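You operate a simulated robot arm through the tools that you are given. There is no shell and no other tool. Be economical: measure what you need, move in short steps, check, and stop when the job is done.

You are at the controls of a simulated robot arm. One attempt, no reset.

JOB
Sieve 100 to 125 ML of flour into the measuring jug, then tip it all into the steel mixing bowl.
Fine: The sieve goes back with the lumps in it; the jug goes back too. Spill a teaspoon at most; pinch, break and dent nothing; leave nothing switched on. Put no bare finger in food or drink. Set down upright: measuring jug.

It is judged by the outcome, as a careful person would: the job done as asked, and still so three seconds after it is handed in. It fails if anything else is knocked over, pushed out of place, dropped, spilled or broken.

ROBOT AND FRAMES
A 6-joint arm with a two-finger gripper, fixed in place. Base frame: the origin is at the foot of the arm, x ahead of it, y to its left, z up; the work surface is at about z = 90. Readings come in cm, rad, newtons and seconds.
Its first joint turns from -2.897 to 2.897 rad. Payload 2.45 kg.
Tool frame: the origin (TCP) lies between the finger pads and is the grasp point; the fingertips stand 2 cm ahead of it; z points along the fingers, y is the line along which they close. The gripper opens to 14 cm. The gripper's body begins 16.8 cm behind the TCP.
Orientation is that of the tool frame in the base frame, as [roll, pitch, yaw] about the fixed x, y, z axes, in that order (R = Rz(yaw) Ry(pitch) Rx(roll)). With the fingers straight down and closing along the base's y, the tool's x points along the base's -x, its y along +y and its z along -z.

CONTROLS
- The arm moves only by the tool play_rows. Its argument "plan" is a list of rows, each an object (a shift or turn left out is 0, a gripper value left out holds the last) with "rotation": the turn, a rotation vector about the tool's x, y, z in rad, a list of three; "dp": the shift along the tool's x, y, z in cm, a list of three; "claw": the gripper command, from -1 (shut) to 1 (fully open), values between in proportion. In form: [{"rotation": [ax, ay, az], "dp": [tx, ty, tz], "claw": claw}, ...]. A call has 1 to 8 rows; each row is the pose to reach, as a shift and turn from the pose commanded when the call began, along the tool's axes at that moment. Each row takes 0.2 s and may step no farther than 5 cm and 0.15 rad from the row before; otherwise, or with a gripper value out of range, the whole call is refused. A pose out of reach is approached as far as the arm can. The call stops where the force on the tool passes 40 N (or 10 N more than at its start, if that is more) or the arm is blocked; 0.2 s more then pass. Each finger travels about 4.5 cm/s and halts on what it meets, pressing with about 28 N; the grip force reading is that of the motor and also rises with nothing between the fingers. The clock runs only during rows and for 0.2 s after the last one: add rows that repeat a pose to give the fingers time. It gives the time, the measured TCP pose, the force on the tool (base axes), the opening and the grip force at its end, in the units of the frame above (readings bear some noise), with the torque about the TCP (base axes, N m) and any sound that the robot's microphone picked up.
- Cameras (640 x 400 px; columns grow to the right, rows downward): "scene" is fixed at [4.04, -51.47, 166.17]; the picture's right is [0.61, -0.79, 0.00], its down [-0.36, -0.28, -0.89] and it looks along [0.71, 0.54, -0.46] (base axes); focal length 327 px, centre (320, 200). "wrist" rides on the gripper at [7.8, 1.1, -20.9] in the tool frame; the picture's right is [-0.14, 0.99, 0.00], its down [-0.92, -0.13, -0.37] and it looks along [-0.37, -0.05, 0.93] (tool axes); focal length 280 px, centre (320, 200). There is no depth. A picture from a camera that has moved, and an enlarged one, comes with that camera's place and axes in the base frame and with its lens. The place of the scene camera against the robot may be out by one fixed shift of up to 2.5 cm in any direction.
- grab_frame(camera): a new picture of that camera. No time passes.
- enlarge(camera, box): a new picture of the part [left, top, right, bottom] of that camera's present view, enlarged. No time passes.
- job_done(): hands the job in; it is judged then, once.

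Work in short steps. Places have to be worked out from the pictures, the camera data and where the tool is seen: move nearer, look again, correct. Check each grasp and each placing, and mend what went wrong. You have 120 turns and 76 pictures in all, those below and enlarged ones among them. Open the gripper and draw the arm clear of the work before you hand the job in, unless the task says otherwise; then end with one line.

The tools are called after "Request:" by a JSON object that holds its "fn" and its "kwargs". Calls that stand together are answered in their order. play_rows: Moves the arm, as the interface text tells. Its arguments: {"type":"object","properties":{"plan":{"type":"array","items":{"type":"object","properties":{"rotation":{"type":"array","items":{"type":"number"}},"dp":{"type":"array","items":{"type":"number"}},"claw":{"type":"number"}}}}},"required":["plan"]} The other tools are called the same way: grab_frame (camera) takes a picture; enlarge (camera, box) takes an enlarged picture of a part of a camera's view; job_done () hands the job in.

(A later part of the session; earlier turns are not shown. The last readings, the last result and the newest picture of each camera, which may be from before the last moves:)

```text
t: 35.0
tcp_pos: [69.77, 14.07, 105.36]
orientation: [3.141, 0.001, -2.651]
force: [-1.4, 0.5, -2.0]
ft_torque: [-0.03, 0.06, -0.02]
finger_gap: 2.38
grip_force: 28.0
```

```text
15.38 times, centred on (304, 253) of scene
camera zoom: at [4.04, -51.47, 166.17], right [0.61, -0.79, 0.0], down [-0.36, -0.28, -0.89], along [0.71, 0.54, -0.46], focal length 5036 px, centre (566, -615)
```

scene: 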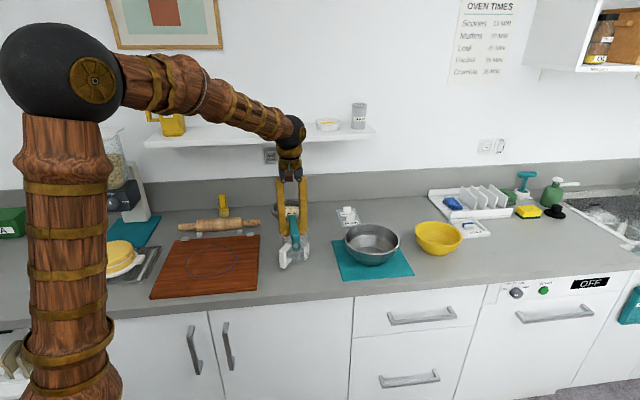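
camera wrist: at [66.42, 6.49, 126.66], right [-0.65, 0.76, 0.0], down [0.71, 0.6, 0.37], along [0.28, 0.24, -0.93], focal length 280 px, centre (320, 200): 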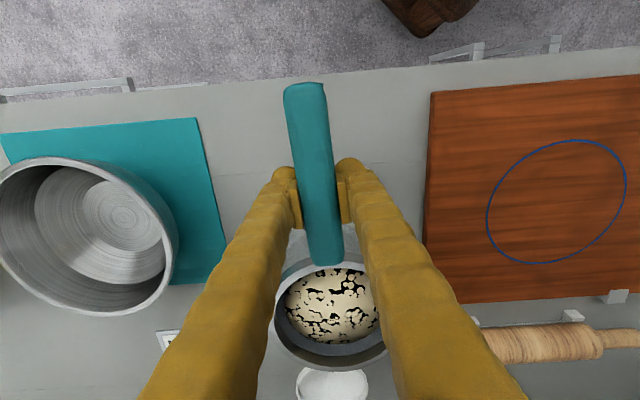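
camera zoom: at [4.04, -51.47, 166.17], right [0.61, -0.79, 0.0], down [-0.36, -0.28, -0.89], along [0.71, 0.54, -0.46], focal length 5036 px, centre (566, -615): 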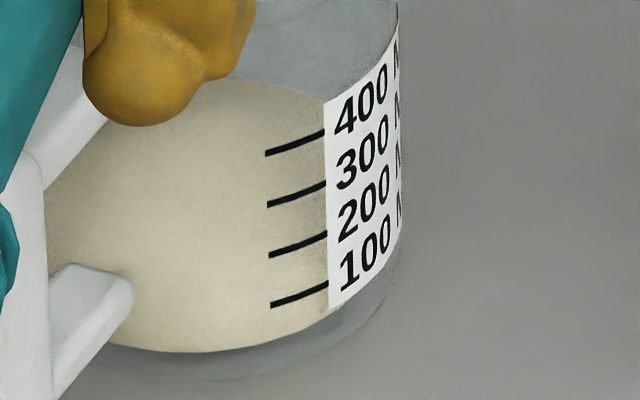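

The reading is about 113 ml, inside the window. I'll stop shaking, lift, and slowly carry the sieve back to its spot on the board.

Request:
{"fn": "play_rows", "kwargs": {"plan": [{"dp": [0, 0, -0.4]}, {"dp": [0, 0, -1.2]}, {"dp": [0, 0.1, -2.1]}, {"dp": [0, 0.5, -3]}, {"dp": [0.1, 1.2, -3.6], "rotation": [0, 0, -0.02]}, {"dp": [0.2, 2.2, -4], "rotation": [0, 0, -0.05]}, {"dp": [0.3, 3.5, -4], "rotation": [0, 0, -0.08]}, {"dp": [0.4, 5, -4], "rotation": [0, 0, -0.11]}]}}

Request:
{"fn": "play_rows", "kwargs": {"plan": [{"dp": [0.3, 1.7, 0], "rotation": [0, 0, -0.03]}, {"dp": [0.6, 3.4, 0], "rotation": [0, 0, -0.06]}, {"dp": [0.9, 5.1, 0], "rotation": [0, 0, -0.09]}, {"dp": [1.2, 6.8, 0], "rotation": [0, 0, -0.12]}, {"dp": [1.5, 8.5, 0], "rotation": [0, 0, -0.15]}, {"dp": [1.8, 10.2, 0], "rotation": [0, 0, -0.18]}, {"dp": [2, 11.8, 0], "rotation": [0, 0, -0.21]}, {"dp": [2.2, 13, 0], "rotation": [0, 0, -0.24]}]}}

```text
t: 36.8
tcp_pos: [67.09, 18.22, 109.25]
orientation: [3.141, 0.002, -2.54]
force: [0.2, -0.9, -0.5]
ft_torque: [-0.02, 0.05, 0.02]
finger_gap: 2.37
grip_force: 27.9
```

```text
t: 38.6
tcp_pos: [57.93, 27.67, 109.21]
orientation: [3.14, 0.0, -2.3]
force: [0.6, -0.1, -1.6]
ft_torque: [-0.06, 0.06, 0.0]
finger_gap: 2.4
grip_force: 28.3
```

Over the board now. I'll move to above the original spot and check before lowering.

Request:
{"fn": "play_rows", "kwargs": {"plan": [{"dp": [-0.6, 0.4, 0]}, {"dp": [-1.5, 1.1, 0.3]}, {"dp": [-2.5, 1.9, 1.2]}, {"dp": [-3.3, 2.5, 2.5]}, {"dp": [-3.8, 2.9, 4]}, {"dp": [-3.8, 2.9, 5.5]}, {"dp": [-3.8, 2.9, 7]}, {"dp": [-3.8, 2.9, 8]}]}}

Request:
{"fn": "grab_frame", "kwargs": {"camera": "wrist"}}

Request:
{"fn": "enlarge", "kwargs": {"camera": "scene", "box": [190, 200, 330, 290]}}

```text
t: 40.4
tcp_pos: [58.28, 32.58, 101.23]
orientation: [-3.141, -0.002, -2.302]
force: [0.4, 0.2, -2.4]
ft_torque: [-0.02, 0.0, -0.03]
finger_gap: 2.41
grip_force: 28.0
```

```text
33 pictures are left
camera wrist: at [52.34, 27.35, 122.13], right [-0.65, 0.76, 0.0], down [0.71, 0.6, 0.37], along [0.28, 0.24, -0.93], focal length 280 px, centre (320, 200)
```

wrist: 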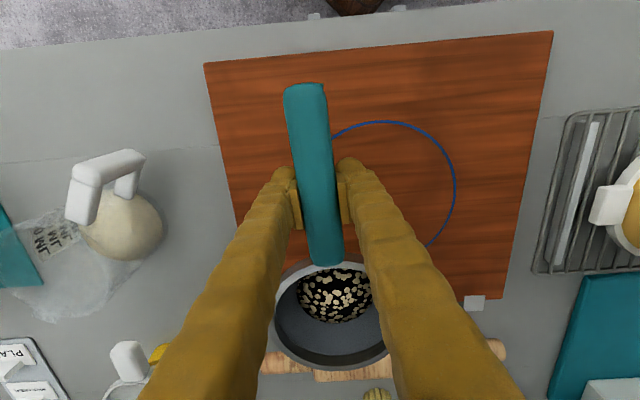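

```text
4.44 times, centred on (260, 245) of scene
camera zoom: at [4.04, -51.47, 166.17], right [0.61, -0.79, 0.0], down [-0.36, -0.28, -0.89], along [0.71, 0.54, -0.46], focal length 1455 px, centre (587, 0)
```

zoom: 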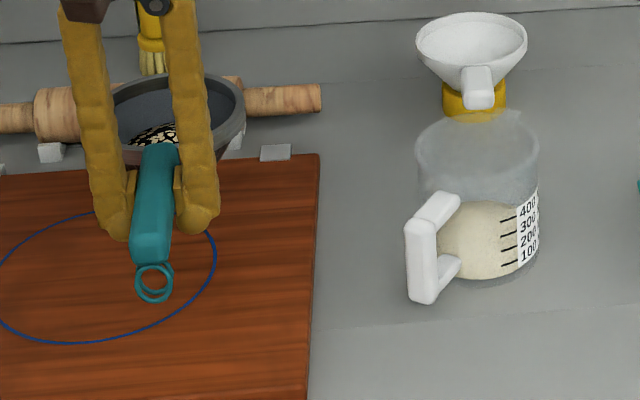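

No spill around the jug; mainly lumps remain in the sieve. I'll lower to the original height and release.

Request:
{"fn": "play_rows", "kwargs": {"plan": [{"dp": [0, 0, 1.2]}, {"dp": [0, 0, 2.6]}, {"dp": [0, 0, 4]}, {"dp": [0, 0, 5.2]}, {"dp": [0, 0, 5.8]}, {"dp": [0, 0, 6.1]}, {"dp": [0, 0, 6.1]}]}}

Request:
{"fn": "enlarge", "kwargs": {"camera": "scene", "box": [190, 200, 270, 290]}}

```text
t: 42.0
tcp_pos: [58.35, 32.46, 95.29]
orientation: [-3.14, 0.002, -2.3]
force: [-0.2, 0.2, -1.2]
ft_torque: [-0.03, 0.05, -0.01]
finger_gap: 2.39
grip_force: 27.8
```

```text
4.44 times, centred on (230, 245) of scene
camera zoom: at [4.04, -51.47, 166.17], right [0.61, -0.79, 0.0], down [-0.36, -0.28, -0.89], along [0.71, 0.54, -0.46], focal length 1455 px, centre (720, 0)
```

zoom: 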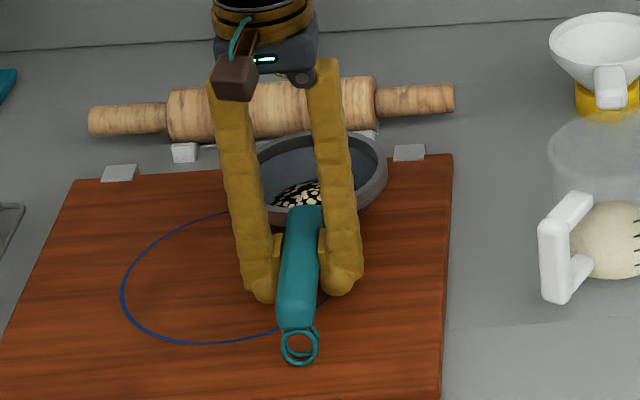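

Not quite touching (weight is still on the tool). I'll ease down until contact.

Request:
{"fn": "play_rows", "kwargs": {"plan": [{"dp": [0, 0, 0.2]}, {"dp": [0, 0, 0.3]}, {"dp": [0, 0, 0.3]}]}}

```text
t: 42.8
tcp_pos: [58.37, 32.51, 95.02]
orientation: [-3.141, 0.002, -2.299]
force: [2.9, -2.8, 27.1]
ft_torque: [0.03, 0.0, -0.05]
finger_gap: 2.37
grip_force: 28.2
```

Contact made. I'll back off slightly and open.

Request:
{"fn": "play_rows", "kwargs": {"plan": [{"dp": [0, 0, -0.15]}, {"dp": [0, 0, -0.15], "claw": -0.7}, {"dp": [0, 0, -0.15], "claw": -0.5}, {"dp": [0, 0, -0.15], "claw": -0.2}, {"dp": [0, 0, -0.15], "claw": 0}, {"dp": [0, 0, -0.15]}]}}

Request:
{"fn": "play_rows", "kwargs": {"plan": [{"dp": [0, 0, -3]}, {"dp": [0, 0, -7]}, {"dp": [0, 0, -11]}, {"dp": [0, 0, -15]}]}}

Request:
{"fn": "grab_frame", "kwargs": {"camera": "wrist"}}

Request:
{"fn": "enlarge", "kwargs": {"camera": "scene", "box": [190, 200, 330, 290]}}

```text
t: 44.2
tcp_pos: [58.35, 32.49, 95.06]
orientation: [-3.141, 0.0, -2.301]
force: [-0.4, 0.6, 0.3]
ft_torque: [0.0, -0.02, 0.03]
finger_gap: 6.98
grip_force: 0.0
```

```text
t: 45.2
tcp_pos: [58.23, 32.43, 110.1]
orientation: [-3.141, -0.004, -2.3]
force: [-0.5, -0.9, 0.4]
ft_torque: [0.0, 0.0, 0.02]
finger_gap: 7.01
grip_force: 0.0
```

```text
30 pictures are left
camera wrist: at [52.27, 27.3, 130.97], right [-0.65, 0.76, 0.0], down [0.71, 0.6, 0.37], along [0.28, 0.24, -0.93], focal length 280 px, centre (320, 200)
```

wrist: 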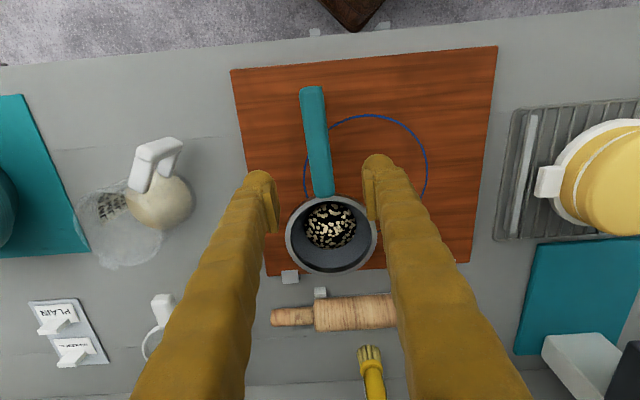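

```text
4.44 times, centred on (260, 245) of scene
camera zoom: at [4.04, -51.47, 166.17], right [0.61, -0.79, 0.0], down [-0.36, -0.28, -0.89], along [0.71, 0.54, -0.46], focal length 1455 px, centre (587, 0)
```

zoom: 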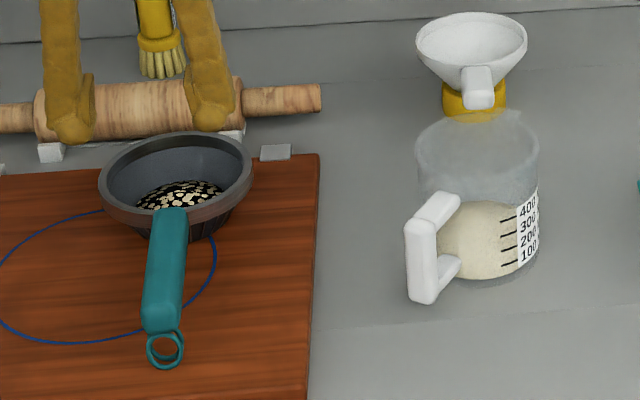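

The sieve is back with its lumps and released upright. Next is the jug by its handle, with the tool horizontal so I can pour by rolling about the tool axis. I'll raise the arm and turn the wrist so the camera ends up on top.

Request:
{"fn": "play_rows", "kwargs": {"plan": [{"dp": [2.1, -1.4, -1.5], "rotation": [0, 0, -0.14]}, {"dp": [4.2, -2.8, -3], "rotation": [0, 0, -0.28]}, {"dp": [6.3, -4.2, -4.5], "rotation": [0, 0, -0.42]}, {"dp": [8.4, -5.6, -6], "rotation": [0, 0, -0.56]}, {"dp": [10.5, -7, -7.5], "rotation": [0, 0, -0.7]}, {"dp": [12.6, -8.4, -9], "rotation": [0, 0, -0.84]}, {"dp": [14.7, -9.8, -10.5], "rotation": [0, 0, -0.98]}, {"dp": [16.9, -11.1, -12], "rotation": [0, 0, -1.12]}]}}

Request:
{"fn": "play_rows", "kwargs": {"plan": [{"rotation": [0, 0, -0.14]}, {"rotation": [0, 0, -0.28]}, {"rotation": [0, 0, -0.42]}, {"rotation": [0, 0, -0.56]}, {"rotation": [0, 0, -0.7]}, {"rotation": [0, 0, -0.84]}, {"rotation": [0, 0, -0.98]}, {"rotation": [0, 0, -1.12]}]}}

Request:
{"fn": "play_rows", "kwargs": {"plan": [{"rotation": [0, 0, -0.14]}, {"rotation": [0, 0, -0.28]}, {"rotation": [0, 0, -0.28]}]}}

```text
t: 47.0
tcp_pos: [55.28, 12.64, 122.01]
orientation: [3.141, 0.001, -1.179]
force: [-0.4, -0.1, -0.3]
ft_torque: [0.04, 0.0, 0.0]
finger_gap: 7.0
grip_force: 0.2
```

```text
t: 48.8
tcp_pos: [55.44, 12.58, 122.07]
orientation: [3.141, 0.0, -0.06]
force: [-0.4, -0.1, -0.2]
ft_torque: [0.02, -0.01, -0.01]
finger_gap: 7.01
grip_force: 0.1
```

```text
t: 49.6
tcp_pos: [54.37, 16.05, 121.84]
orientation: [3.114, -0.004, 0.187]
force: [0.1, 0.1, 0.1]
ft_torque: [0.0, 0.0, -0.01]
finger_gap: 7.01
grip_force: 0.0
out of reach, approached as far as the arm can: row 2, 3
```

I hit the last wrist joint's limit near radial yaw. About −0.1 rad off radial is enough, so I'll back off slightly and then pitch the tool up to horizontal in free air.

Request:
{"fn": "play_rows", "kwargs": {"plan": [{"rotation": [0, 0, 0.1]}, {"rotation": [0, 0, 0.18]}, {"rotation": [0, 0, 0.18]}]}}

Request:
{"fn": "play_rows", "kwargs": {"plan": [{"rotation": [0, 0.14, 0]}, {"rotation": [0, 0.28, 0]}, {"rotation": [0, 0.42, 0]}, {"rotation": [0, 0.56, 0]}, {"rotation": [0, 0.7, 0]}, {"rotation": [0, 0.84, 0]}]}}

Request:
{"fn": "grab_frame", "kwargs": {"camera": "wrist"}}

```text
t: 50.4
tcp_pos: [54.36, 15.96, 121.81]
orientation: [-3.142, 0.0, 0.04]
force: [-0.6, -0.8, 0.3]
ft_torque: [0.0, 0.02, -0.01]
finger_gap: 6.99
grip_force: 0.0
```

```text
t: 51.8
tcp_pos: [54.39, 15.97, 121.87]
orientation: [-3.141, -0.842, 0.041]
force: [-0.2, -1.0, 0.2]
ft_torque: [-0.03, 0.02, 0.02]
finger_gap: 7.03
grip_force: 0.0
```

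```text
28 pictures are left
camera wrist: at [44.04, 14.44, 141.67], right [-0.05, -0.99, -0.1], down [-0.89, 0.09, -0.44], along [0.45, 0.07, -0.89], focal length 280 px, centre (320, 200)
```

wrist: 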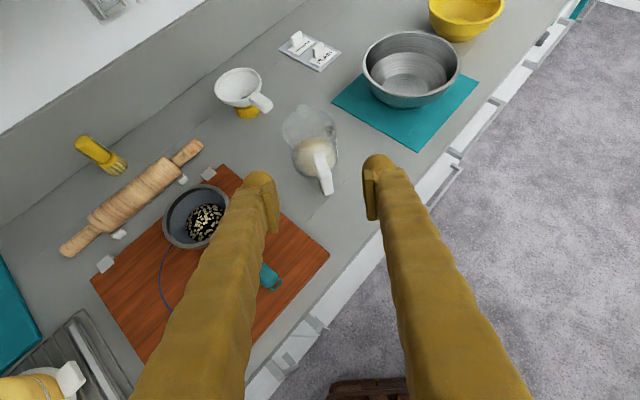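

Continuing the pitch to nearly horizontal, checking joint freedom.

Request:
{"fn": "play_rows", "kwargs": {"plan": [{"rotation": [0, 0.14, 0]}, {"rotation": [0, 0.28, 0]}, {"rotation": [0, 0.42, 0]}, {"rotation": [0, 0.56, 0]}, {"rotation": [0, 0.66, 0]}, {"rotation": [0, 0.66, 0]}]}}

Request:
{"fn": "grab_frame", "kwargs": {"camera": "wrist"}}

Request:
{"fn": "grab_frame", "kwargs": {"camera": "scene"}}

```text
t: 53.2
tcp_pos: [58.13, 18.77, 127.94]
orientation: [-3.139, -1.497, 0.037]
force: [0.2, 0.0, 0.5]
ft_torque: [-0.02, 0.01, -0.01]
finger_gap: 7.0
grip_force: 0.1
out of reach, approached as far as the arm can: row 3, 4, 5, 6
```

```text
27 pictures are left
camera wrist: at [37.94, 16.9, 137.19], right [0.03, -0.99, -0.14], down [-0.44, 0.11, -0.89], along [0.9, 0.08, -0.43], focal length 280 px, centre (320, 200)
```

wrist: 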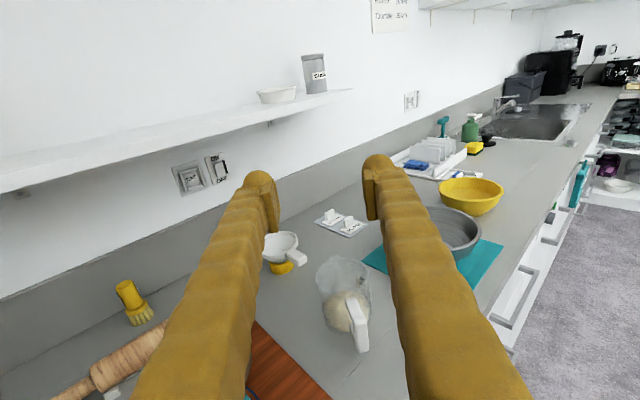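

```text
26 pictures are left
```

scene: 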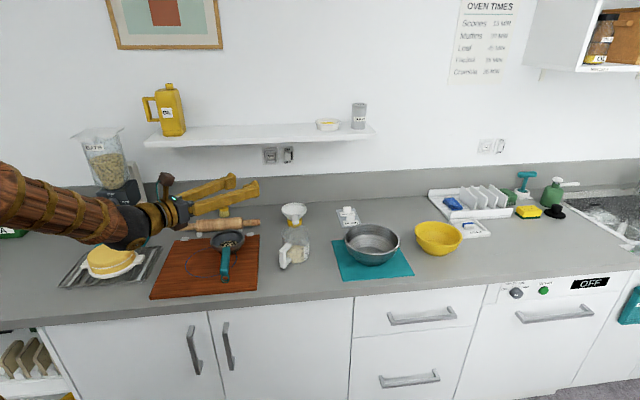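

Horizontal orientation is reachable if the tool is farther out. I'll take an enlarged view of the jug from here for handle location and flour level.

Request:
{"fn": "enlarge", "kwargs": {"camera": "wrist", "box": [305, 245, 395, 365]}}

Request:
{"fn": "enlarge", "kwargs": {"camera": "scene", "box": [276, 212, 316, 272]}}

```text
3.33 times, centred on (350, 305) of wrist
camera zoom: at [37.94, 16.9, 137.19], right [0.03, -0.99, -0.14], down [-0.44, 0.11, -0.89], along [0.9, 0.08, -0.43], focal length 935 px, centre (220, -150)
```

zoom: 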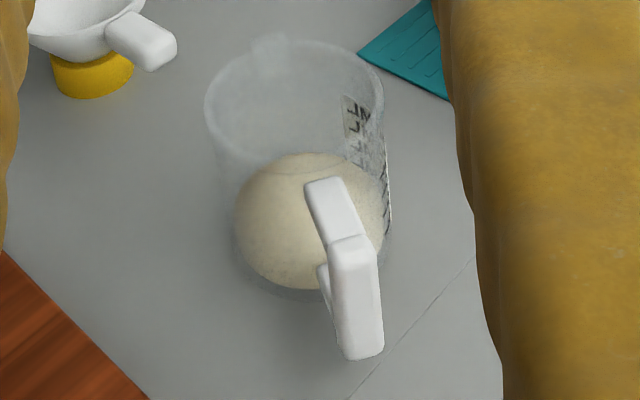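

```text
6.67 times, centred on (296, 242) of scene
camera zoom: at [4.04, -51.47, 166.17], right [0.61, -0.79, 0.0], down [-0.36, -0.28, -0.89], along [0.71, 0.54, -0.46], focal length 2182 px, centre (480, -80)
```

zoom: 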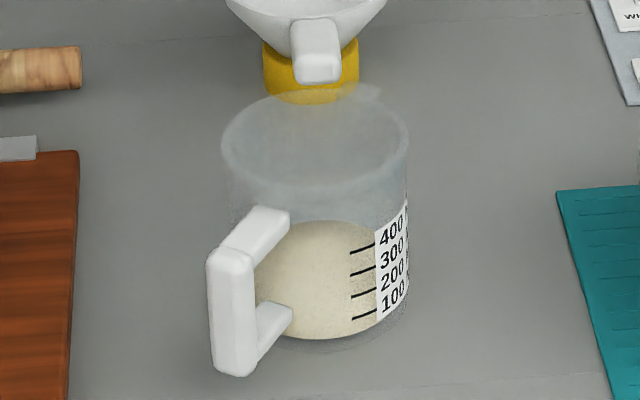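

I estimate the handle bar at about (70.8,16.5), 2.2 cm wide, spanning z≈92.5–100. I'll move the horizontal tool out to above the handle, high first.

Request:
{"fn": "play_rows", "kwargs": {"plan": [{"dp": [-0.5, 0.5, 3.5], "rotation": [0.02, 0, 0]}, {"dp": [-2, 1, 6.5], "rotation": [0.04, 0, 0]}, {"dp": [-4, 1.6, 9.5], "rotation": [0.06, 0, 0]}, {"dp": [-7, 2.2, 12], "rotation": [0.08, 0, 0]}, {"dp": [-10, 2.7, 13.3], "rotation": [0.09, 0, 0]}, {"dp": [-11, 2.7, 13.3], "rotation": [0.09, 0, 0]}]}}

Request:
{"fn": "grab_frame", "kwargs": {"camera": "wrist"}}

```text
t: 54.6
tcp_pos: [71.16, 17.55, 116.59]
orientation: [-3.065, -1.497, 0.044]
force: [-0.2, -0.1, 0.5]
ft_torque: [-0.01, -0.01, -0.03]
finger_gap: 6.99
grip_force: 0.0
out of reach, approached as far as the arm can: row 5, 6
```

```text
23 pictures are left
camera wrist: at [51.25, 13.91, 125.89], right [0.11, -0.98, -0.14], down [-0.45, 0.08, -0.89], along [0.89, 0.16, -0.43], focal length 280 px, centre (320, 200)
```

wrist: 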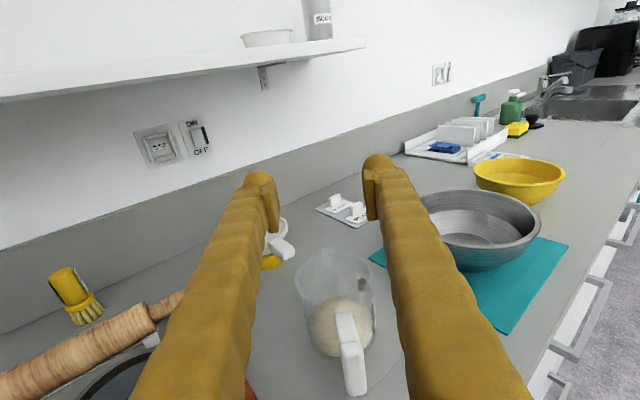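

The arm can't go lower with the tool fully horizontal here. I'll pitch the nose down about 0.5 rad and see if it can descend.

Request:
{"fn": "play_rows", "kwargs": {"plan": [{"dp": [0, 0.2, 0], "rotation": [0, -0.13, 0]}, {"dp": [-0.5, 0.4, -0.2], "rotation": [0, -0.26, 0]}, {"dp": [-2, 0.6, -0.4], "rotation": [0, -0.39, 0]}, {"dp": [-4, 0.8, -0.5], "rotation": [0, -0.52, 0]}, {"dp": [-6, 0.8, -0.5], "rotation": [0, -0.52, 0]}, {"dp": [-6, 0.8, -0.5], "rotation": [0, -0.52, 0]}]}}

Request:
{"fn": "grab_frame", "kwargs": {"camera": "wrist"}}

```text
t: 56.0
tcp_pos: [70.38, 16.26, 110.65]
orientation: [-3.128, -0.982, 0.118]
force: [1.3, -0.9, 0.9]
ft_torque: [-0.03, 0.02, 0.02]
finger_gap: 7.0
grip_force: 0.0
```

```text
22 pictures are left
camera wrist: at [57.66, 13.44, 128.72], right [0.05, -0.99, -0.12], down [-0.83, 0.03, -0.56], along [0.56, 0.13, -0.82], focal length 280 px, centre (320, 200)
```

wrist: 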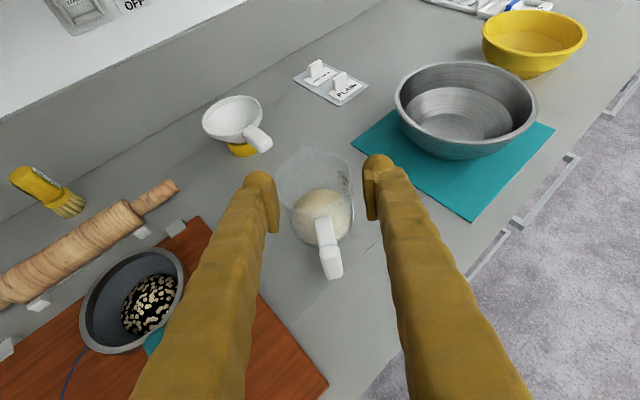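

Reached with the nose 34° down. I'll descend toward the handle in two stages.

Request:
{"fn": "play_rows", "kwargs": {"plan": [{"dp": [-2.2, -0.1, 1.5]}, {"dp": [-4.4, -0.2, 3]}, {"dp": [-6.6, -0.2, 4.4]}, {"dp": [-6.6, -0.2, 4.4]}]}}

Request:
{"fn": "grab_frame", "kwargs": {"camera": "wrist"}}

Request:
{"fn": "enlarge", "kwargs": {"camera": "scene", "box": [266, 212, 316, 272]}}

```text
t: 57.0
tcp_pos: [70.37, 16.72, 102.84]
orientation: [-3.13, -0.98, 0.119]
force: [0.8, -0.4, -0.7]
ft_torque: [0.0, 0.01, -0.02]
finger_gap: 7.0
grip_force: 0.1
```

```text
21 pictures are left
camera wrist: at [57.58, 13.8, 120.94], right [0.05, -0.99, -0.12], down [-0.83, 0.03, -0.56], along [0.56, 0.13, -0.82], focal length 280 px, centre (320, 200)
```

wrist: 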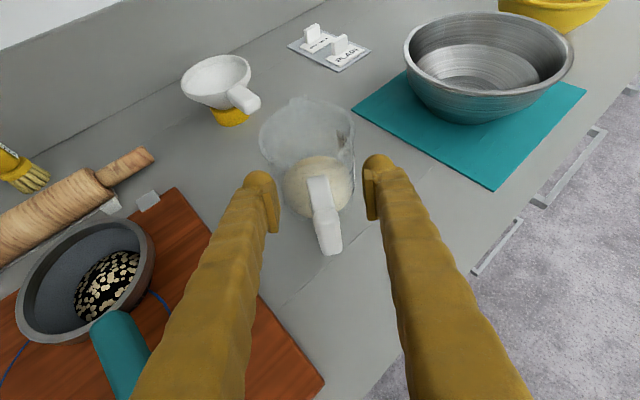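

```text
6.67 times, centred on (291, 242) of scene
camera zoom: at [4.04, -51.47, 166.17], right [0.61, -0.79, 0.0], down [-0.36, -0.28, -0.89], along [0.71, 0.54, -0.46], focal length 2182 px, centre (513, -80)
```

zoom: 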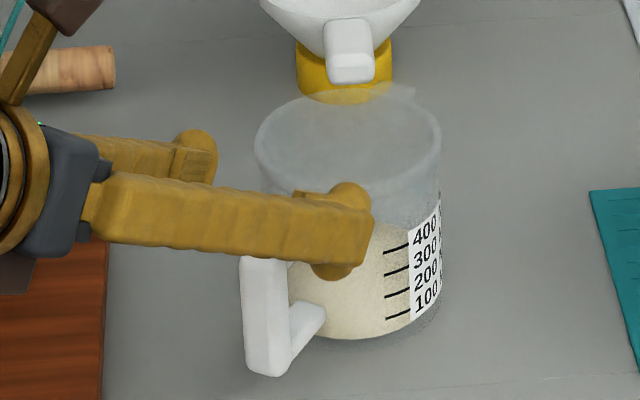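

The handle bar is centred between the fingers. I'll descend the rest so the bar sits at the TCP (z≈97).

Request:
{"fn": "play_rows", "kwargs": {"plan": [{"dp": [-1.5, 0, 1.2]}, {"dp": [-3, -0.1, 2.4]}, {"dp": [-4.5, -0.15, 3.7]}, {"dp": [-4.5, -0.15, 3.7]}]}}

Request:
{"fn": "grab_frame", "kwargs": {"camera": "wrist"}}

Request:
{"fn": "enlarge", "kwargs": {"camera": "scene", "box": [266, 212, 316, 272]}}

```text
t: 58.0
tcp_pos: [70.97, 17.09, 97.01]
orientation: [-3.132, -0.981, 0.117]
force: [-0.5, -0.7, 0.0]
ft_torque: [0.02, 0.04, 0.02]
finger_gap: 6.99
grip_force: 0.0
```

```text
19 pictures are left
camera wrist: at [58.22, 14.04, 115.07], right [0.05, -0.99, -0.12], down [-0.83, 0.03, -0.56], along [0.56, 0.13, -0.82], focal length 280 px, centre (320, 200)
```

wrist: 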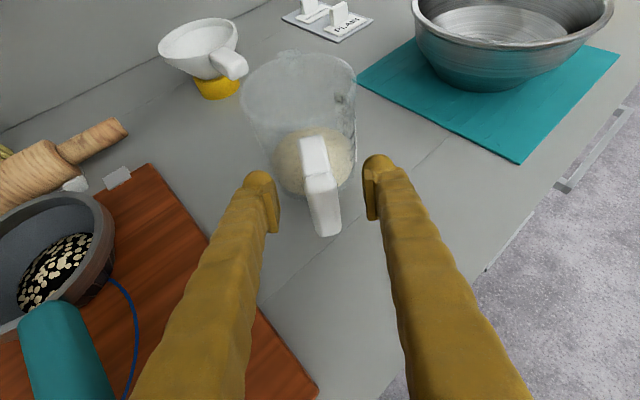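

```text
6.67 times, centred on (291, 242) of scene
camera zoom: at [4.04, -51.47, 166.17], right [0.61, -0.79, 0.0], down [-0.36, -0.28, -0.89], along [0.71, 0.54, -0.46], focal length 2182 px, centre (513, -80)
```

zoom: 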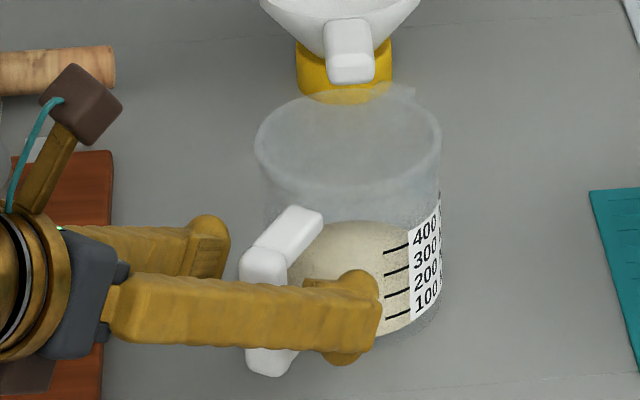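

The bar is between the pads. Before gripping, one enlarged view to double-check the flour level from this angle.

Request:
{"fn": "enlarge", "kwargs": {"camera": "wrist", "box": [230, 40, 370, 220]}}

```text
2.22 times, centred on (300, 130) of wrist
camera zoom: at [58.22, 14.04, 115.07], right [0.05, -0.99, -0.12], down [-0.83, 0.03, -0.56], along [0.56, 0.13, -0.82], focal length 623 px, centre (364, 356)
```

zoom: 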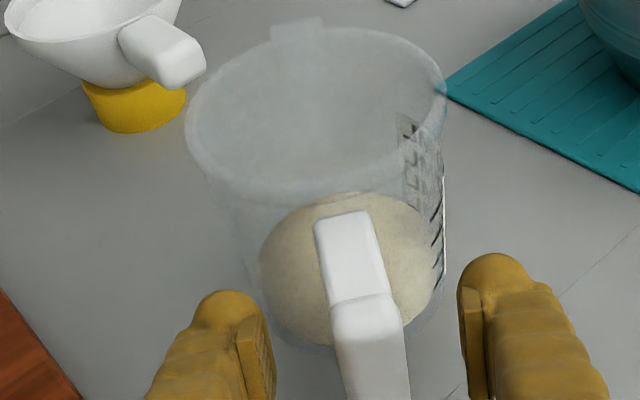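

Both views agree on about 110 ml with an inner radius of about 4.6 cm. Closing on the handle.

Request:
{"fn": "play_rows", "kwargs": {"plan": [{"claw": -0.3}, {"claw": -0.6}, {"claw": -1}, {"claw": -1}, {"claw": -1}, {"claw": -1}]}}

Request:
{"fn": "play_rows", "kwargs": {"plan": [{"dp": [0.4, 0, -0.27]}, {"dp": [0.8, 0, -0.55]}, {"dp": [1.2, 0, -0.8]}, {"dp": [1.7, 0, -1.1]}, {"dp": [1.7, 0, -1.1]}]}}

Request:
{"fn": "enlarge", "kwargs": {"camera": "scene", "box": [256, 202, 326, 272]}}

```text
t: 59.4
tcp_pos: [71.01, 16.96, 96.97]
orientation: [-3.129, -0.981, 0.117]
force: [0.4, 0.8, 0.7]
ft_torque: [0.11, -0.06, 0.13]
finger_gap: 2.31
grip_force: 27.9
```

```text
t: 60.6
tcp_pos: [70.98, 16.94, 98.93]
orientation: [-3.131, -0.981, 0.121]
force: [0.6, 0.3, -1.8]
ft_torque: [-0.02, 0.16, 0.01]
finger_gap: 2.3
grip_force: 28.4
```

```text
5.71 times, centred on (291, 237) of scene
camera zoom: at [4.04, -51.47, 166.17], right [0.61, -0.79, 0.0], down [-0.36, -0.28, -0.89], along [0.71, 0.54, -0.46], focal length 1871 px, centre (486, -11)
```

zoom: 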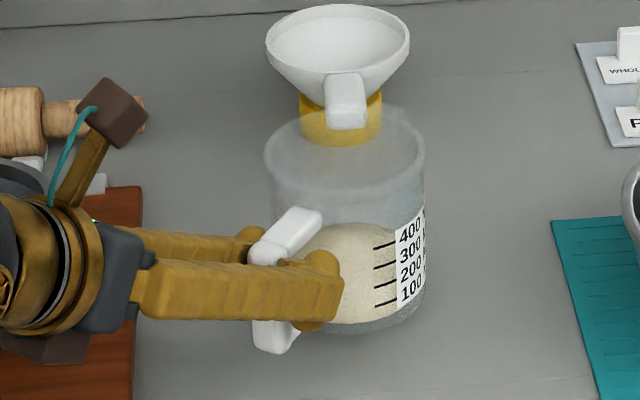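

The jug is lifted upright with a firm grip. Raising it straight up.

Request:
{"fn": "play_rows", "kwargs": {"plan": [{"dp": [0.8, 0, -0.5]}, {"dp": [2.4, 0, -1.6]}, {"dp": [4.2, 0, -2.8]}, {"dp": [6.2, 0, -4.2]}, {"dp": [8.2, 0, -5.5]}, {"dp": [10.2, 0, -6.8]}, {"dp": [12.2, 0, -8.2]}, {"dp": [14, 0, -9.4]}]}}

```text
t: 62.4
tcp_pos: [70.97, 16.81, 115.95]
orientation: [-3.129, -0.978, 0.119]
force: [0.2, 0.3, -3.8]
ft_torque: [-0.04, 0.2, -0.01]
finger_gap: 2.29
grip_force: 27.6
```

Now carrying it toward the bowl at this height, turning slightly to keep off the joint limit.

Request:
{"fn": "play_rows", "kwargs": {"plan": [{"dp": [0.6, 1.1, 0.9], "rotation": [-0.02, 0, 0.013]}, {"dp": [1.7, 3.1, 2.5], "rotation": [-0.04, 0, 0.026]}, {"dp": [2.9, 5.3, 4.3], "rotation": [-0.06, 0, 0.04]}, {"dp": [4.1, 7.6, 6.1], "rotation": [-0.08, 0, 0.053]}, {"dp": [5.3, 9.9, 7.9], "rotation": [-0.1, 0, 0.066]}, {"dp": [6.5, 12.1, 9.7], "rotation": [-0.12, 0, 0.08]}, {"dp": [7.6, 14.1, 11.4], "rotation": [-0.14, 0, 0.093]}, {"dp": [8.47, 15.7, 12.66], "rotation": [-0.158, 0, 0.106]}]}}

Request:
{"fn": "grab_frame", "kwargs": {"camera": "wrist"}}

Request:
{"fn": "grab_frame", "kwargs": {"camera": "scene"}}

```text
t: 64.2
tcp_pos: [87.88, 3.13, 115.53]
orientation: [-3.131, -0.979, -0.073]
force: [-0.3, 0.1, -1.6]
ft_torque: [0.0, 0.19, 0.0]
finger_gap: 2.3
grip_force: 28.2
```

```text
15 pictures are left
camera wrist: at [74.9, 2.64, 133.66], right [-0.14, -0.98, -0.12], down [-0.81, 0.18, -0.56], along [0.57, 0.02, -0.82], focal length 280 px, centre (320, 200)
```

wrist: 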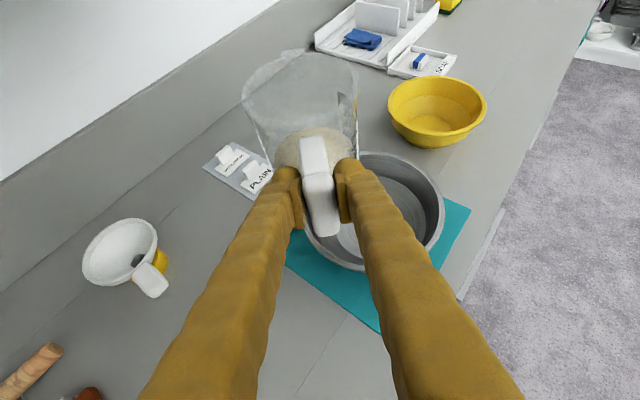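

```text
14 pictures are left
```

scene: 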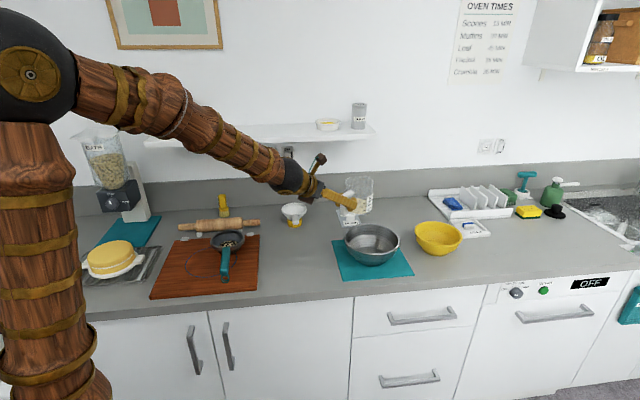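

The bowl centre is at about (95.2,−3.9) with radius 10. I'll pitch the tool to nearly horizontal (the jug leans back safely) and fine-tune the position before rolling.

Request:
{"fn": "play_rows", "kwargs": {"plan": [{"dp": [0.2, 0.1, 0.2], "rotation": [0, 0.11, 0]}, {"dp": [0.4, 0.2, 0.5], "rotation": [0, 0.22, 0]}, {"dp": [0.5, 0.3, 0.8], "rotation": [0, 0.33, 0]}, {"dp": [0.6, 0.4, 1], "rotation": [0, 0.44, 0]}, {"dp": [0.6, 0.4, 1], "rotation": [0, 0.53, 0]}, {"dp": [0.6, 0.4, 1], "rotation": [0, 0.53, 0]}]}}

```text
t: 65.6
tcp_pos: [89.11, 4.58, 115.87]
orientation: [-3.072, -1.504, -0.159]
force: [-0.3, 0.1, -1.7]
ft_torque: [0.0, 0.23, -0.01]
finger_gap: 2.28
grip_force: 27.9
out of reach, approached as far as the arm can: row 4, 5, 6
```

The position is 2 cm to the left because of the wrist limit; rolling frees it. I'll roll 0.9 rad (no flow yet) and shift right 2 cm.

Request:
{"fn": "play_rows", "kwargs": {"plan": [{"dp": [0, 0, 0], "rotation": [0, 0, 0.14]}, {"dp": [0, 0.5, 0], "rotation": [0, 0, 0.28]}, {"dp": [0, 1, 0], "rotation": [0, 0, 0.42]}, {"dp": [0, 1.6, 0], "rotation": [0, 0, 0.56]}, {"dp": [0, 2, 0], "rotation": [0, 0, 0.7]}, {"dp": [0, 2, 0], "rotation": [0, 0, 0.84]}]}}

Request:
{"fn": "enlarge", "kwargs": {"camera": "scene", "box": [290, 150, 440, 290]}}

```text
t: 67.0
tcp_pos: [88.69, 4.33, 116.45]
orientation: [-1.659, -0.722, -1.601]
force: [0.0, -0.4, -1.5]
ft_torque: [0.04, 0.22, 0.0]
finger_gap: 2.29
grip_force: 28.1
out of reach, approached as far as the arm can: row 1, 2, 3, 4, 5, 6
```

```text
2.86 times, centred on (365, 220) of scene
camera zoom: at [4.04, -51.47, 166.17], right [0.61, -0.79, 0.0], down [-0.36, -0.28, -0.89], along [0.71, 0.54, -0.46], focal length 935 px, centre (191, 143)
```

zoom: 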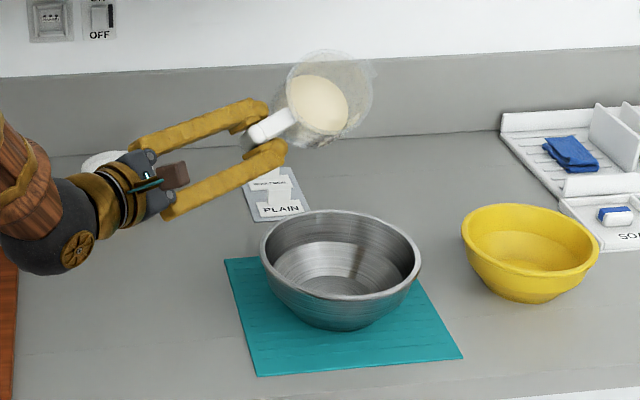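

Tilted about 55° with all flour still held. The horizontal wrist bend is at its limit, so I'll drop the nose by 0.15 rad and shift right and down toward the bowl centre.

Request:
{"fn": "play_rows", "kwargs": {"plan": [{"dp": [0, 0.5, 0.1], "rotation": [-0.04, -0.035, 0]}, {"dp": [0.1, 1.1, 0.3], "rotation": [-0.08, -0.07, 0]}, {"dp": [0.2, 1.7, 0.5], "rotation": [-0.11, -0.1, 0]}, {"dp": [0.28, 2.25, 0.6], "rotation": [-0.11, -0.1, 0]}, {"dp": [0.28, 2.25, 0.6], "rotation": [-0.11, -0.1, 0]}]}}

```text
t: 68.2
tcp_pos: [89.13, 3.74, 114.96]
orientation: [-1.854, -0.708, -1.461]
force: [-0.5, -0.4, -2.6]
ft_torque: [0.06, 0.22, 0.02]
finger_gap: 2.34
grip_force: 27.8
out of reach, approached as far as the arm can: row 1, 2, 3, 4, 5
```

The binding limit appears to be tool azimuth versus radial (about −0.12). I'll yaw −0.1 and shift right 1.1 cm.

Request:
{"fn": "play_rows", "kwargs": {"plan": [{"dp": [0.2, 0.2, 0], "rotation": [-0.035, 0.04, 0]}, {"dp": [0.5, 0.45, 0], "rotation": [-0.065, 0.075, 0]}, {"dp": [0.83, 0.72, 0], "rotation": [-0.065, 0.075, 0]}, {"dp": [0.83, 0.72, 0], "rotation": [-0.065, 0.075, 0]}]}}

Request:
{"fn": "grab_frame", "kwargs": {"camera": "wrist"}}

```text
t: 69.2
tcp_pos: [89.12, 2.54, 114.95]
orientation: [-1.851, -0.726, -1.543]
force: [-0.3, -0.2, -1.6]
ft_torque: [0.07, 0.2, 0.0]
finger_gap: 2.3
grip_force: 27.6
```

```text
12 pictures are left
camera wrist: at [68.83, -0.78, 123.8], right [-0.26, -0.54, -0.8], down [-0.34, 0.83, -0.44], along [0.9, 0.16, -0.4], focal length 280 px, centre (320, 200)
```

wrist: 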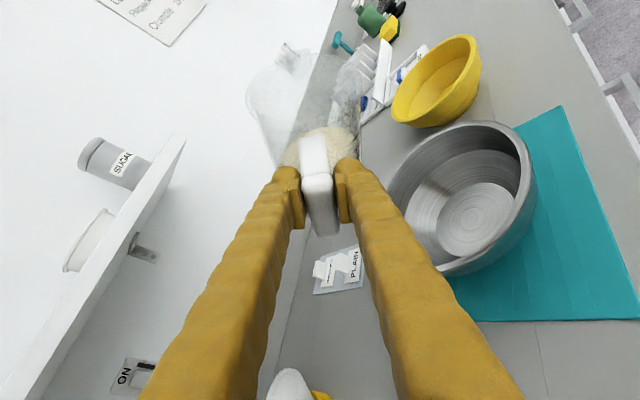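

Pose is now fully reachable and centred for pouring. I'll roll gradually over the bowl.

Request:
{"fn": "play_rows", "kwargs": {"plan": [{"dp": [0, 0, 0.3], "rotation": [0, 0, 0.1]}, {"dp": [0, 0, 0.6], "rotation": [0, 0, 0.2]}, {"dp": [0, 0, 0.9], "rotation": [0, 0, 0.3]}, {"dp": [0, 0, 1], "rotation": [0, 0, 0.4]}, {"dp": [0, 0, 1], "rotation": [0, 0, 0.5]}, {"dp": [0, 0, 1], "rotation": [0, 0, 0.6]}]}}

Request:
{"fn": "enlarge", "kwargs": {"camera": "scene", "box": [290, 160, 430, 280]}}

```text
t: 70.6
tcp_pos: [90.11, 2.46, 114.89]
orientation: [-1.78, -0.141, -1.702]
force: [0.4, 0.3, -2.5]
ft_torque: [0.04, 0.22, -0.01]
finger_gap: 2.3
grip_force: 28.1
```

```text
3.33 times, centred on (360, 220) of scene
camera zoom: at [4.04, -51.47, 166.17], right [0.61, -0.79, 0.0], down [-0.36, -0.28, -0.89], along [0.71, 0.54, -0.46], focal length 1091 px, centre (187, 133)
```

zoom: 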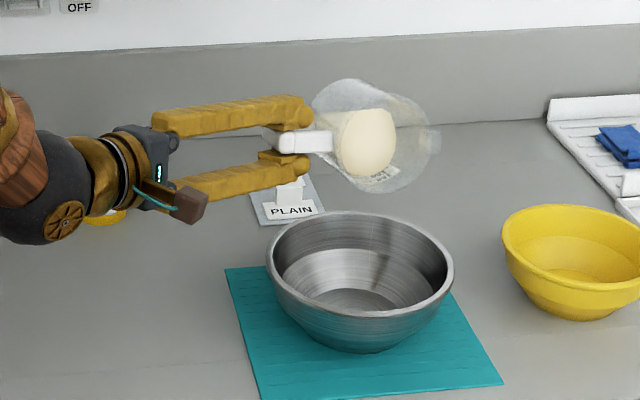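

Flour still held at ~83° tilt and the mouth is over the bowl. Continuing the roll to pour.

Request:
{"fn": "play_rows", "kwargs": {"plan": [{"rotation": [0, 0, 0.08]}, {"rotation": [0, 0, 0.16]}, {"rotation": [0, 0, 0.24]}, {"rotation": [0, 0, 0.32]}, {"rotation": [0, 0, 0.4]}, {"rotation": [0, 0, 0.48]}, {"rotation": [0, 0, 0.48]}]}}

Request:
{"fn": "enlarge", "kwargs": {"camera": "scene", "box": [290, 160, 430, 280]}}

```text
t: 72.2
tcp_pos: [89.94, 2.57, 114.79]
orientation: [-1.791, 0.329, -1.803]
force: [-0.2, 0.0, -2.9]
ft_torque: [0.05, 0.22, 0.0]
finger_gap: 2.31
grip_force: 28.4
```

```text
3.33 times, centred on (360, 220) of scene
camera zoom: at [4.04, -51.47, 166.17], right [0.61, -0.79, 0.0], down [-0.36, -0.28, -0.89], along [0.71, 0.54, -0.46], focal length 1091 px, centre (187, 133)
```

zoom: 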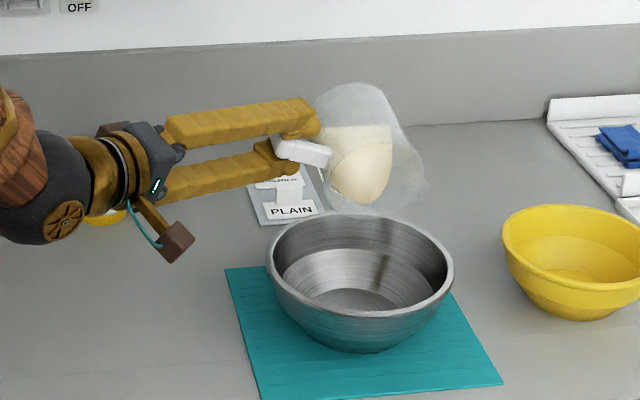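

A thin stream is falling into the bowl. Continuing.

Request:
{"fn": "play_rows", "kwargs": {"plan": [{"rotation": [0, 0, 0.08]}, {"rotation": [0, 0, 0.16]}, {"rotation": [0, 0, 0.24]}, {"rotation": [0, 0, 0.32]}, {"rotation": [0, 0, 0.4]}, {"rotation": [0, 0, 0.48]}, {"rotation": [0, 0, 0.48]}, {"rotation": [0, 0, 0.48]}]}}

Request:
{"fn": "enlarge", "kwargs": {"camera": "scene", "box": [290, 160, 430, 280]}}

```text
t: 74.0
tcp_pos: [90.03, 2.6, 114.82]
orientation: [-1.869, 0.792, -1.948]
force: [-0.4, 0.3, -1.8]
ft_torque: [0.02, 0.13, 0.01]
finger_gap: 2.31
grip_force: 28.0
```

```text
3.33 times, centred on (360, 220) of scene
camera zoom: at [4.04, -51.47, 166.17], right [0.61, -0.79, 0.0], down [-0.36, -0.28, -0.89], along [0.71, 0.54, -0.46], focal length 1091 px, centre (187, 133)
```

zoom: 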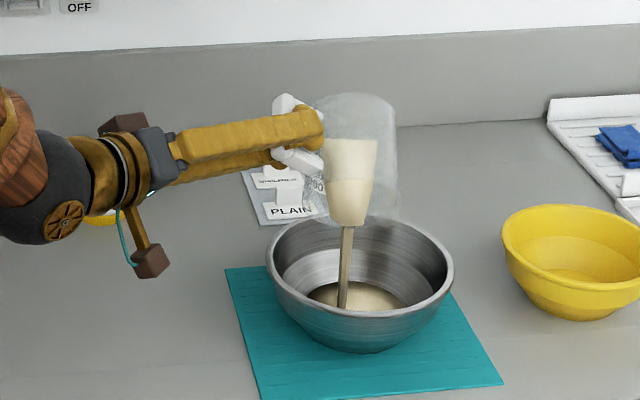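

Pouring cleanly into the middle of the bowl. I'll roll a bit more and wait.

Request:
{"fn": "play_rows", "kwargs": {"plan": [{"rotation": [0, 0, 0.08]}, {"rotation": [0, 0, 0.16]}, {"rotation": [0, 0, 0.24]}, {"rotation": [0, 0, 0.32]}, {"rotation": [0, 0, 0.36]}, {"rotation": [0, 0, 0.36]}, {"rotation": [0, 0, 0.36]}, {"rotation": [0, 0, 0.36]}]}}

Request:
{"fn": "play_rows", "kwargs": {"plan": [{}, {}, {}, {}, {}, {}, {}, {}]}}

Request:
{"fn": "enlarge", "kwargs": {"camera": "scene", "box": [290, 160, 430, 280]}}

```text
t: 75.8
tcp_pos: [90.04, 2.54, 114.86]
orientation: [-2.072, 1.125, -2.189]
force: [-0.1, 0.7, -0.7]
ft_torque: [0.02, 0.19, -0.02]
finger_gap: 2.32
grip_force: 27.8
```

```text
t: 77.6
tcp_pos: [90.06, 2.4, 114.76]
orientation: [-2.073, 1.126, -2.19]
force: [-0.1, -0.1, -1.7]
ft_torque: [0.05, 0.17, 0.01]
finger_gap: 2.27
grip_force: 27.9
```

```text
3.33 times, centred on (360, 220) of scene
camera zoom: at [4.04, -51.47, 166.17], right [0.61, -0.79, 0.0], down [-0.36, -0.28, -0.89], along [0.71, 0.54, -0.46], focal length 1091 px, centre (187, 133)
```

zoom: 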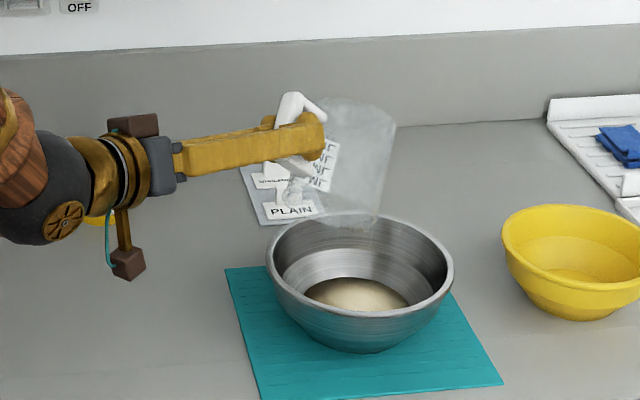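

The jug is empty and all the flour is in the bowl. Rolling the jug back upright.

Request:
{"fn": "play_rows", "kwargs": {"plan": [{"rotation": [0, 0, -0.14]}, {"rotation": [0, 0, -0.28]}, {"rotation": [0, 0, -0.42]}, {"rotation": [0, 0, -0.56]}, {"rotation": [0, 0, -0.7]}, {"rotation": [0, 0, -0.84]}, {"rotation": [0, 0, -0.98]}, {"rotation": [0, 0, -1.12]}]}}

Request:
{"fn": "play_rows", "kwargs": {"plan": [{"rotation": [0, 0, -0.14]}, {"rotation": [0, 0, -0.28]}, {"rotation": [0, 0, -0.42]}, {"rotation": [0, 0, -0.56]}, {"rotation": [0, 0, -0.7]}, {"rotation": [0, 0, -0.84]}, {"rotation": [0, 0, -0.98]}, {"rotation": [0, 0, -1.12]}]}}

Request:
{"fn": "play_rows", "kwargs": {"plan": [{"rotation": [0, 0, -0.14]}, {"rotation": [0, 0, -0.28]}, {"rotation": [0, 0, -0.42]}, {"rotation": [0, 0, -0.54]}]}}

```text
t: 79.4
tcp_pos: [89.95, 2.5, 114.8]
orientation: [-1.777, 0.052, -1.743]
force: [-0.2, 0.0, -1.8]
ft_torque: [0.01, 0.14, 0.02]
finger_gap: 2.28
grip_force: 27.8
```

```text
t: 81.2
tcp_pos: [90.1, 2.38, 114.99]
orientation: [-1.982, -1.029, -1.373]
force: [0.6, -0.2, -2.2]
ft_torque: [0.04, 0.19, -0.01]
finger_gap: 2.3
grip_force: 28.0
```

```text
t: 82.2
tcp_pos: [90.01, 2.48, 114.77]
orientation: [2.971, -1.359, 0.015]
force: [-0.6, 0.8, -1.7]
ft_torque: [0.03, 0.16, 0.0]
finger_gap: 2.29
grip_force: 28.0
```

Now pitching the nose back down so the jug is upright again.

Request:
{"fn": "play_rows", "kwargs": {"plan": [{"dp": [0, 0, 0], "rotation": [0, -0.1, 0.01]}, {"dp": [0, 0, 0], "rotation": [0, -0.2, 0.02]}, {"dp": [0, 0, 0], "rotation": [0, -0.3, 0.03]}, {"dp": [0, 0, 0], "rotation": [0, -0.38, 0.036]}, {"dp": [0, 0, 0], "rotation": [0, -0.38, 0.036]}]}}

```text
t: 83.4
tcp_pos: [90.0, 2.44, 114.75]
orientation: [-3.141, -0.983, -0.167]
force: [-0.1, 0.2, -1.4]
ft_torque: [0.04, 0.15, 0.02]
finger_gap: 2.31
grip_force: 27.6
```

The jug is upright again (orientation matches the grasp). Carrying it back above its original place.

Request:
{"fn": "play_rows", "kwargs": {"plan": [{"dp": [-0.8, -0.8, -1.3], "rotation": [0.02, 0, -0.013]}, {"dp": [-2.2, -2.2, -3.6], "rotation": [0.05, 0, -0.033]}, {"dp": [-3.8, -3.9, -6.3], "rotation": [0.085, 0, -0.057]}, {"dp": [-5.4, -5.6, -9], "rotation": [0.12, 0, -0.08]}, {"dp": [-7, -7.2, -11.7], "rotation": [0.155, 0, -0.104]}, {"dp": [-8.6, -8.8, -14.3], "rotation": [0.19, 0, -0.127]}, {"dp": [-10, -10.2, -16.6], "rotation": [0.22, 0, -0.147]}, {"dp": [-10.9, -11.1, -18.1], "rotation": [0.236, 0, -0.158]}]}}

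```text
t: 85.2
tcp_pos: [71.09, 16.94, 115.92]
orientation: [3.141, -0.983, 0.119]
force: [0.3, -0.1, -0.4]
ft_torque: [-0.04, 0.16, 0.01]
finger_gap: 2.28
grip_force: 28.1
```

Exactly above the original place. Descending.

Request:
{"fn": "play_rows", "kwargs": {"plan": [{"dp": [-1.5, 0, 1]}, {"dp": [-4, 0, 2.7]}, {"dp": [-6.6, 0, 4.4]}, {"dp": [-9, 0, 6]}, {"dp": [-11.2, 0, 7.5]}, {"dp": [-13, 0, 8.7]}, {"dp": [-14.4, 0, 9.6]}, {"dp": [-14.8, 0, 9.9]}]}}

Request:
{"fn": "enlarge", "kwargs": {"camera": "scene", "box": [256, 202, 326, 272]}}

```text
t: 87.0
tcp_pos: [70.98, 17.03, 98.06]
orientation: [3.139, -0.981, 0.12]
force: [0.6, -1.0, -1.4]
ft_torque: [-0.02, 0.11, 0.0]
finger_gap: 2.3
grip_force: 28.3
```

```text
5.71 times, centred on (291, 237) of scene
camera zoom: at [4.04, -51.47, 166.17], right [0.61, -0.79, 0.0], down [-0.36, -0.28, -0.89], along [0.71, 0.54, -0.46], focal length 1871 px, centre (486, -11)
```

zoom: 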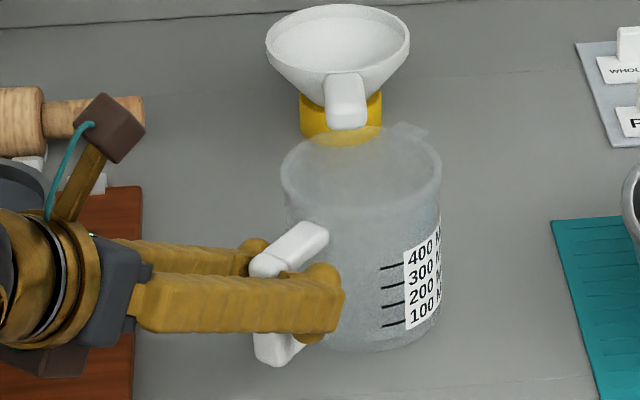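

The jug turned a few degrees in the grip (about 1 cm at its centre). I'll shift half a centimetre back and ease down to contact.

Request:
{"fn": "play_rows", "kwargs": {"plan": [{"dp": [-0.13, -0.5, -0.2]}, {"dp": [-0.5, -0.5, 0.05]}, {"dp": [-0.75, -0.5, 0.2]}, {"dp": [-0.75, -0.5, 0.2]}]}}

```text
t: 88.0
tcp_pos: [70.74, 17.35, 97.29]
orientation: [3.139, -0.982, 0.119]
force: [-0.2, 0.6, -2.2]
ft_torque: [-0.01, 0.15, 0.02]
finger_gap: 2.29
grip_force: 28.0
```

Request:
{"fn": "play_rows", "kwargs": {"plan": [{"dp": [-0.12, 0, 0.08]}, {"dp": [-0.25, 0, 0.17]}, {"dp": [-0.37, 0, 0.25]}, {"dp": [-0.37, 0, 0.25]}]}}

```text
t: 89.0
tcp_pos: [70.83, 17.48, 96.85]
orientation: [3.141, -0.986, 0.119]
force: [-4.9, -1.9, 21.8]
ft_torque: [0.01, -0.49, 0.01]
finger_gap: 2.28
grip_force: 27.8
```

Contact. I'll ease off slightly and open.

Request:
{"fn": "play_rows", "kwargs": {"plan": [{"dp": [0.1, 0, -0.07]}, {"dp": [0.1, 0, -0.07], "claw": -0.68}, {"dp": [0.1, 0, -0.07], "claw": -0.55}, {"dp": [0.1, 0, -0.07], "claw": -0.3}, {"dp": [0.1, 0, -0.07], "claw": 0}, {"dp": [0.1, 0, -0.07], "claw": 0}, {"dp": [0.1, 0, -0.07], "claw": 0}]}}

Request:
{"fn": "enlarge", "kwargs": {"camera": "scene", "box": [256, 202, 326, 272]}}

```text
t: 90.6
tcp_pos: [70.78, 17.44, 96.96]
orientation: [3.139, -0.982, 0.117]
force: [0.3, 0.1, 0.2]
ft_torque: [0.0, 0.02, 0.03]
finger_gap: 7.0
grip_force: 0.1
```

```text
5.71 times, centred on (291, 237) of scene
camera zoom: at [4.04, -51.47, 166.17], right [0.61, -0.79, 0.0], down [-0.36, -0.28, -0.89], along [0.71, 0.54, -0.46], focal length 1871 px, centre (486, -11)
```

zoom: 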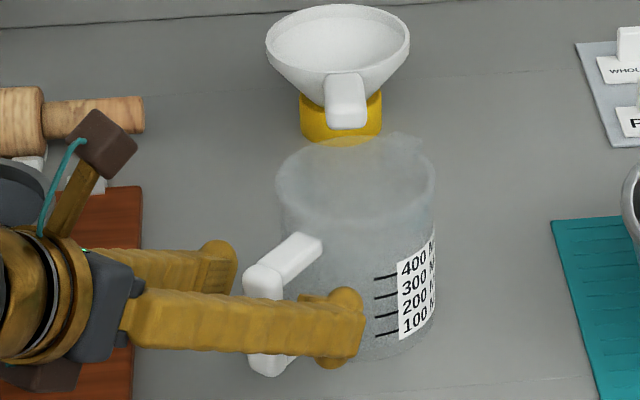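

The jug stands upright and is released. I'll raise the fingers straight up, clear of the handle, and retract.

Request:
{"fn": "play_rows", "kwargs": {"plan": [{"dp": [2.5, 0, -1.7]}, {"dp": [5, 0, -3.4]}, {"dp": [8, 0, -5.4]}, {"dp": [11.5, 0, -8]}, {"dp": [14.5, 0, -11]}, {"dp": [15.5, 0, -14]}]}}

Request:
{"fn": "grab_frame", "kwargs": {"camera": "scene"}}

Request:
{"fn": "grab_frame", "kwargs": {"camera": "wrist"}}

```text
t: 92.0
tcp_pos: [67.67, 17.07, 117.44]
orientation: [3.14, -0.983, 0.119]
force: [-0.8, -0.1, 0.6]
ft_torque: [0.0, 0.02, 0.02]
finger_gap: 7.01
grip_force: 0.0
```

```text
5 pictures are left
```

scene: 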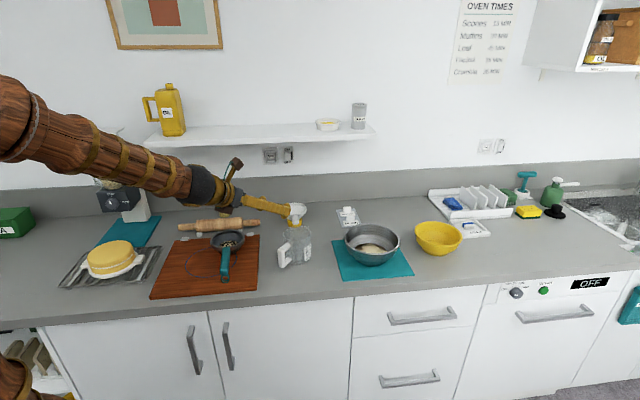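

```text
4 pictures are left
camera wrist: at [54.85, 14.42, 135.65], right [0.04, -0.99, -0.11], down [-0.83, 0.03, -0.56], along [0.56, 0.12, -0.82], focal length 280 px, centre (320, 200)
```

wrist: 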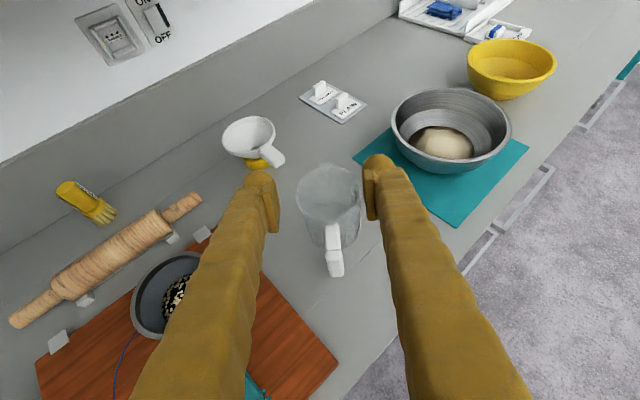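

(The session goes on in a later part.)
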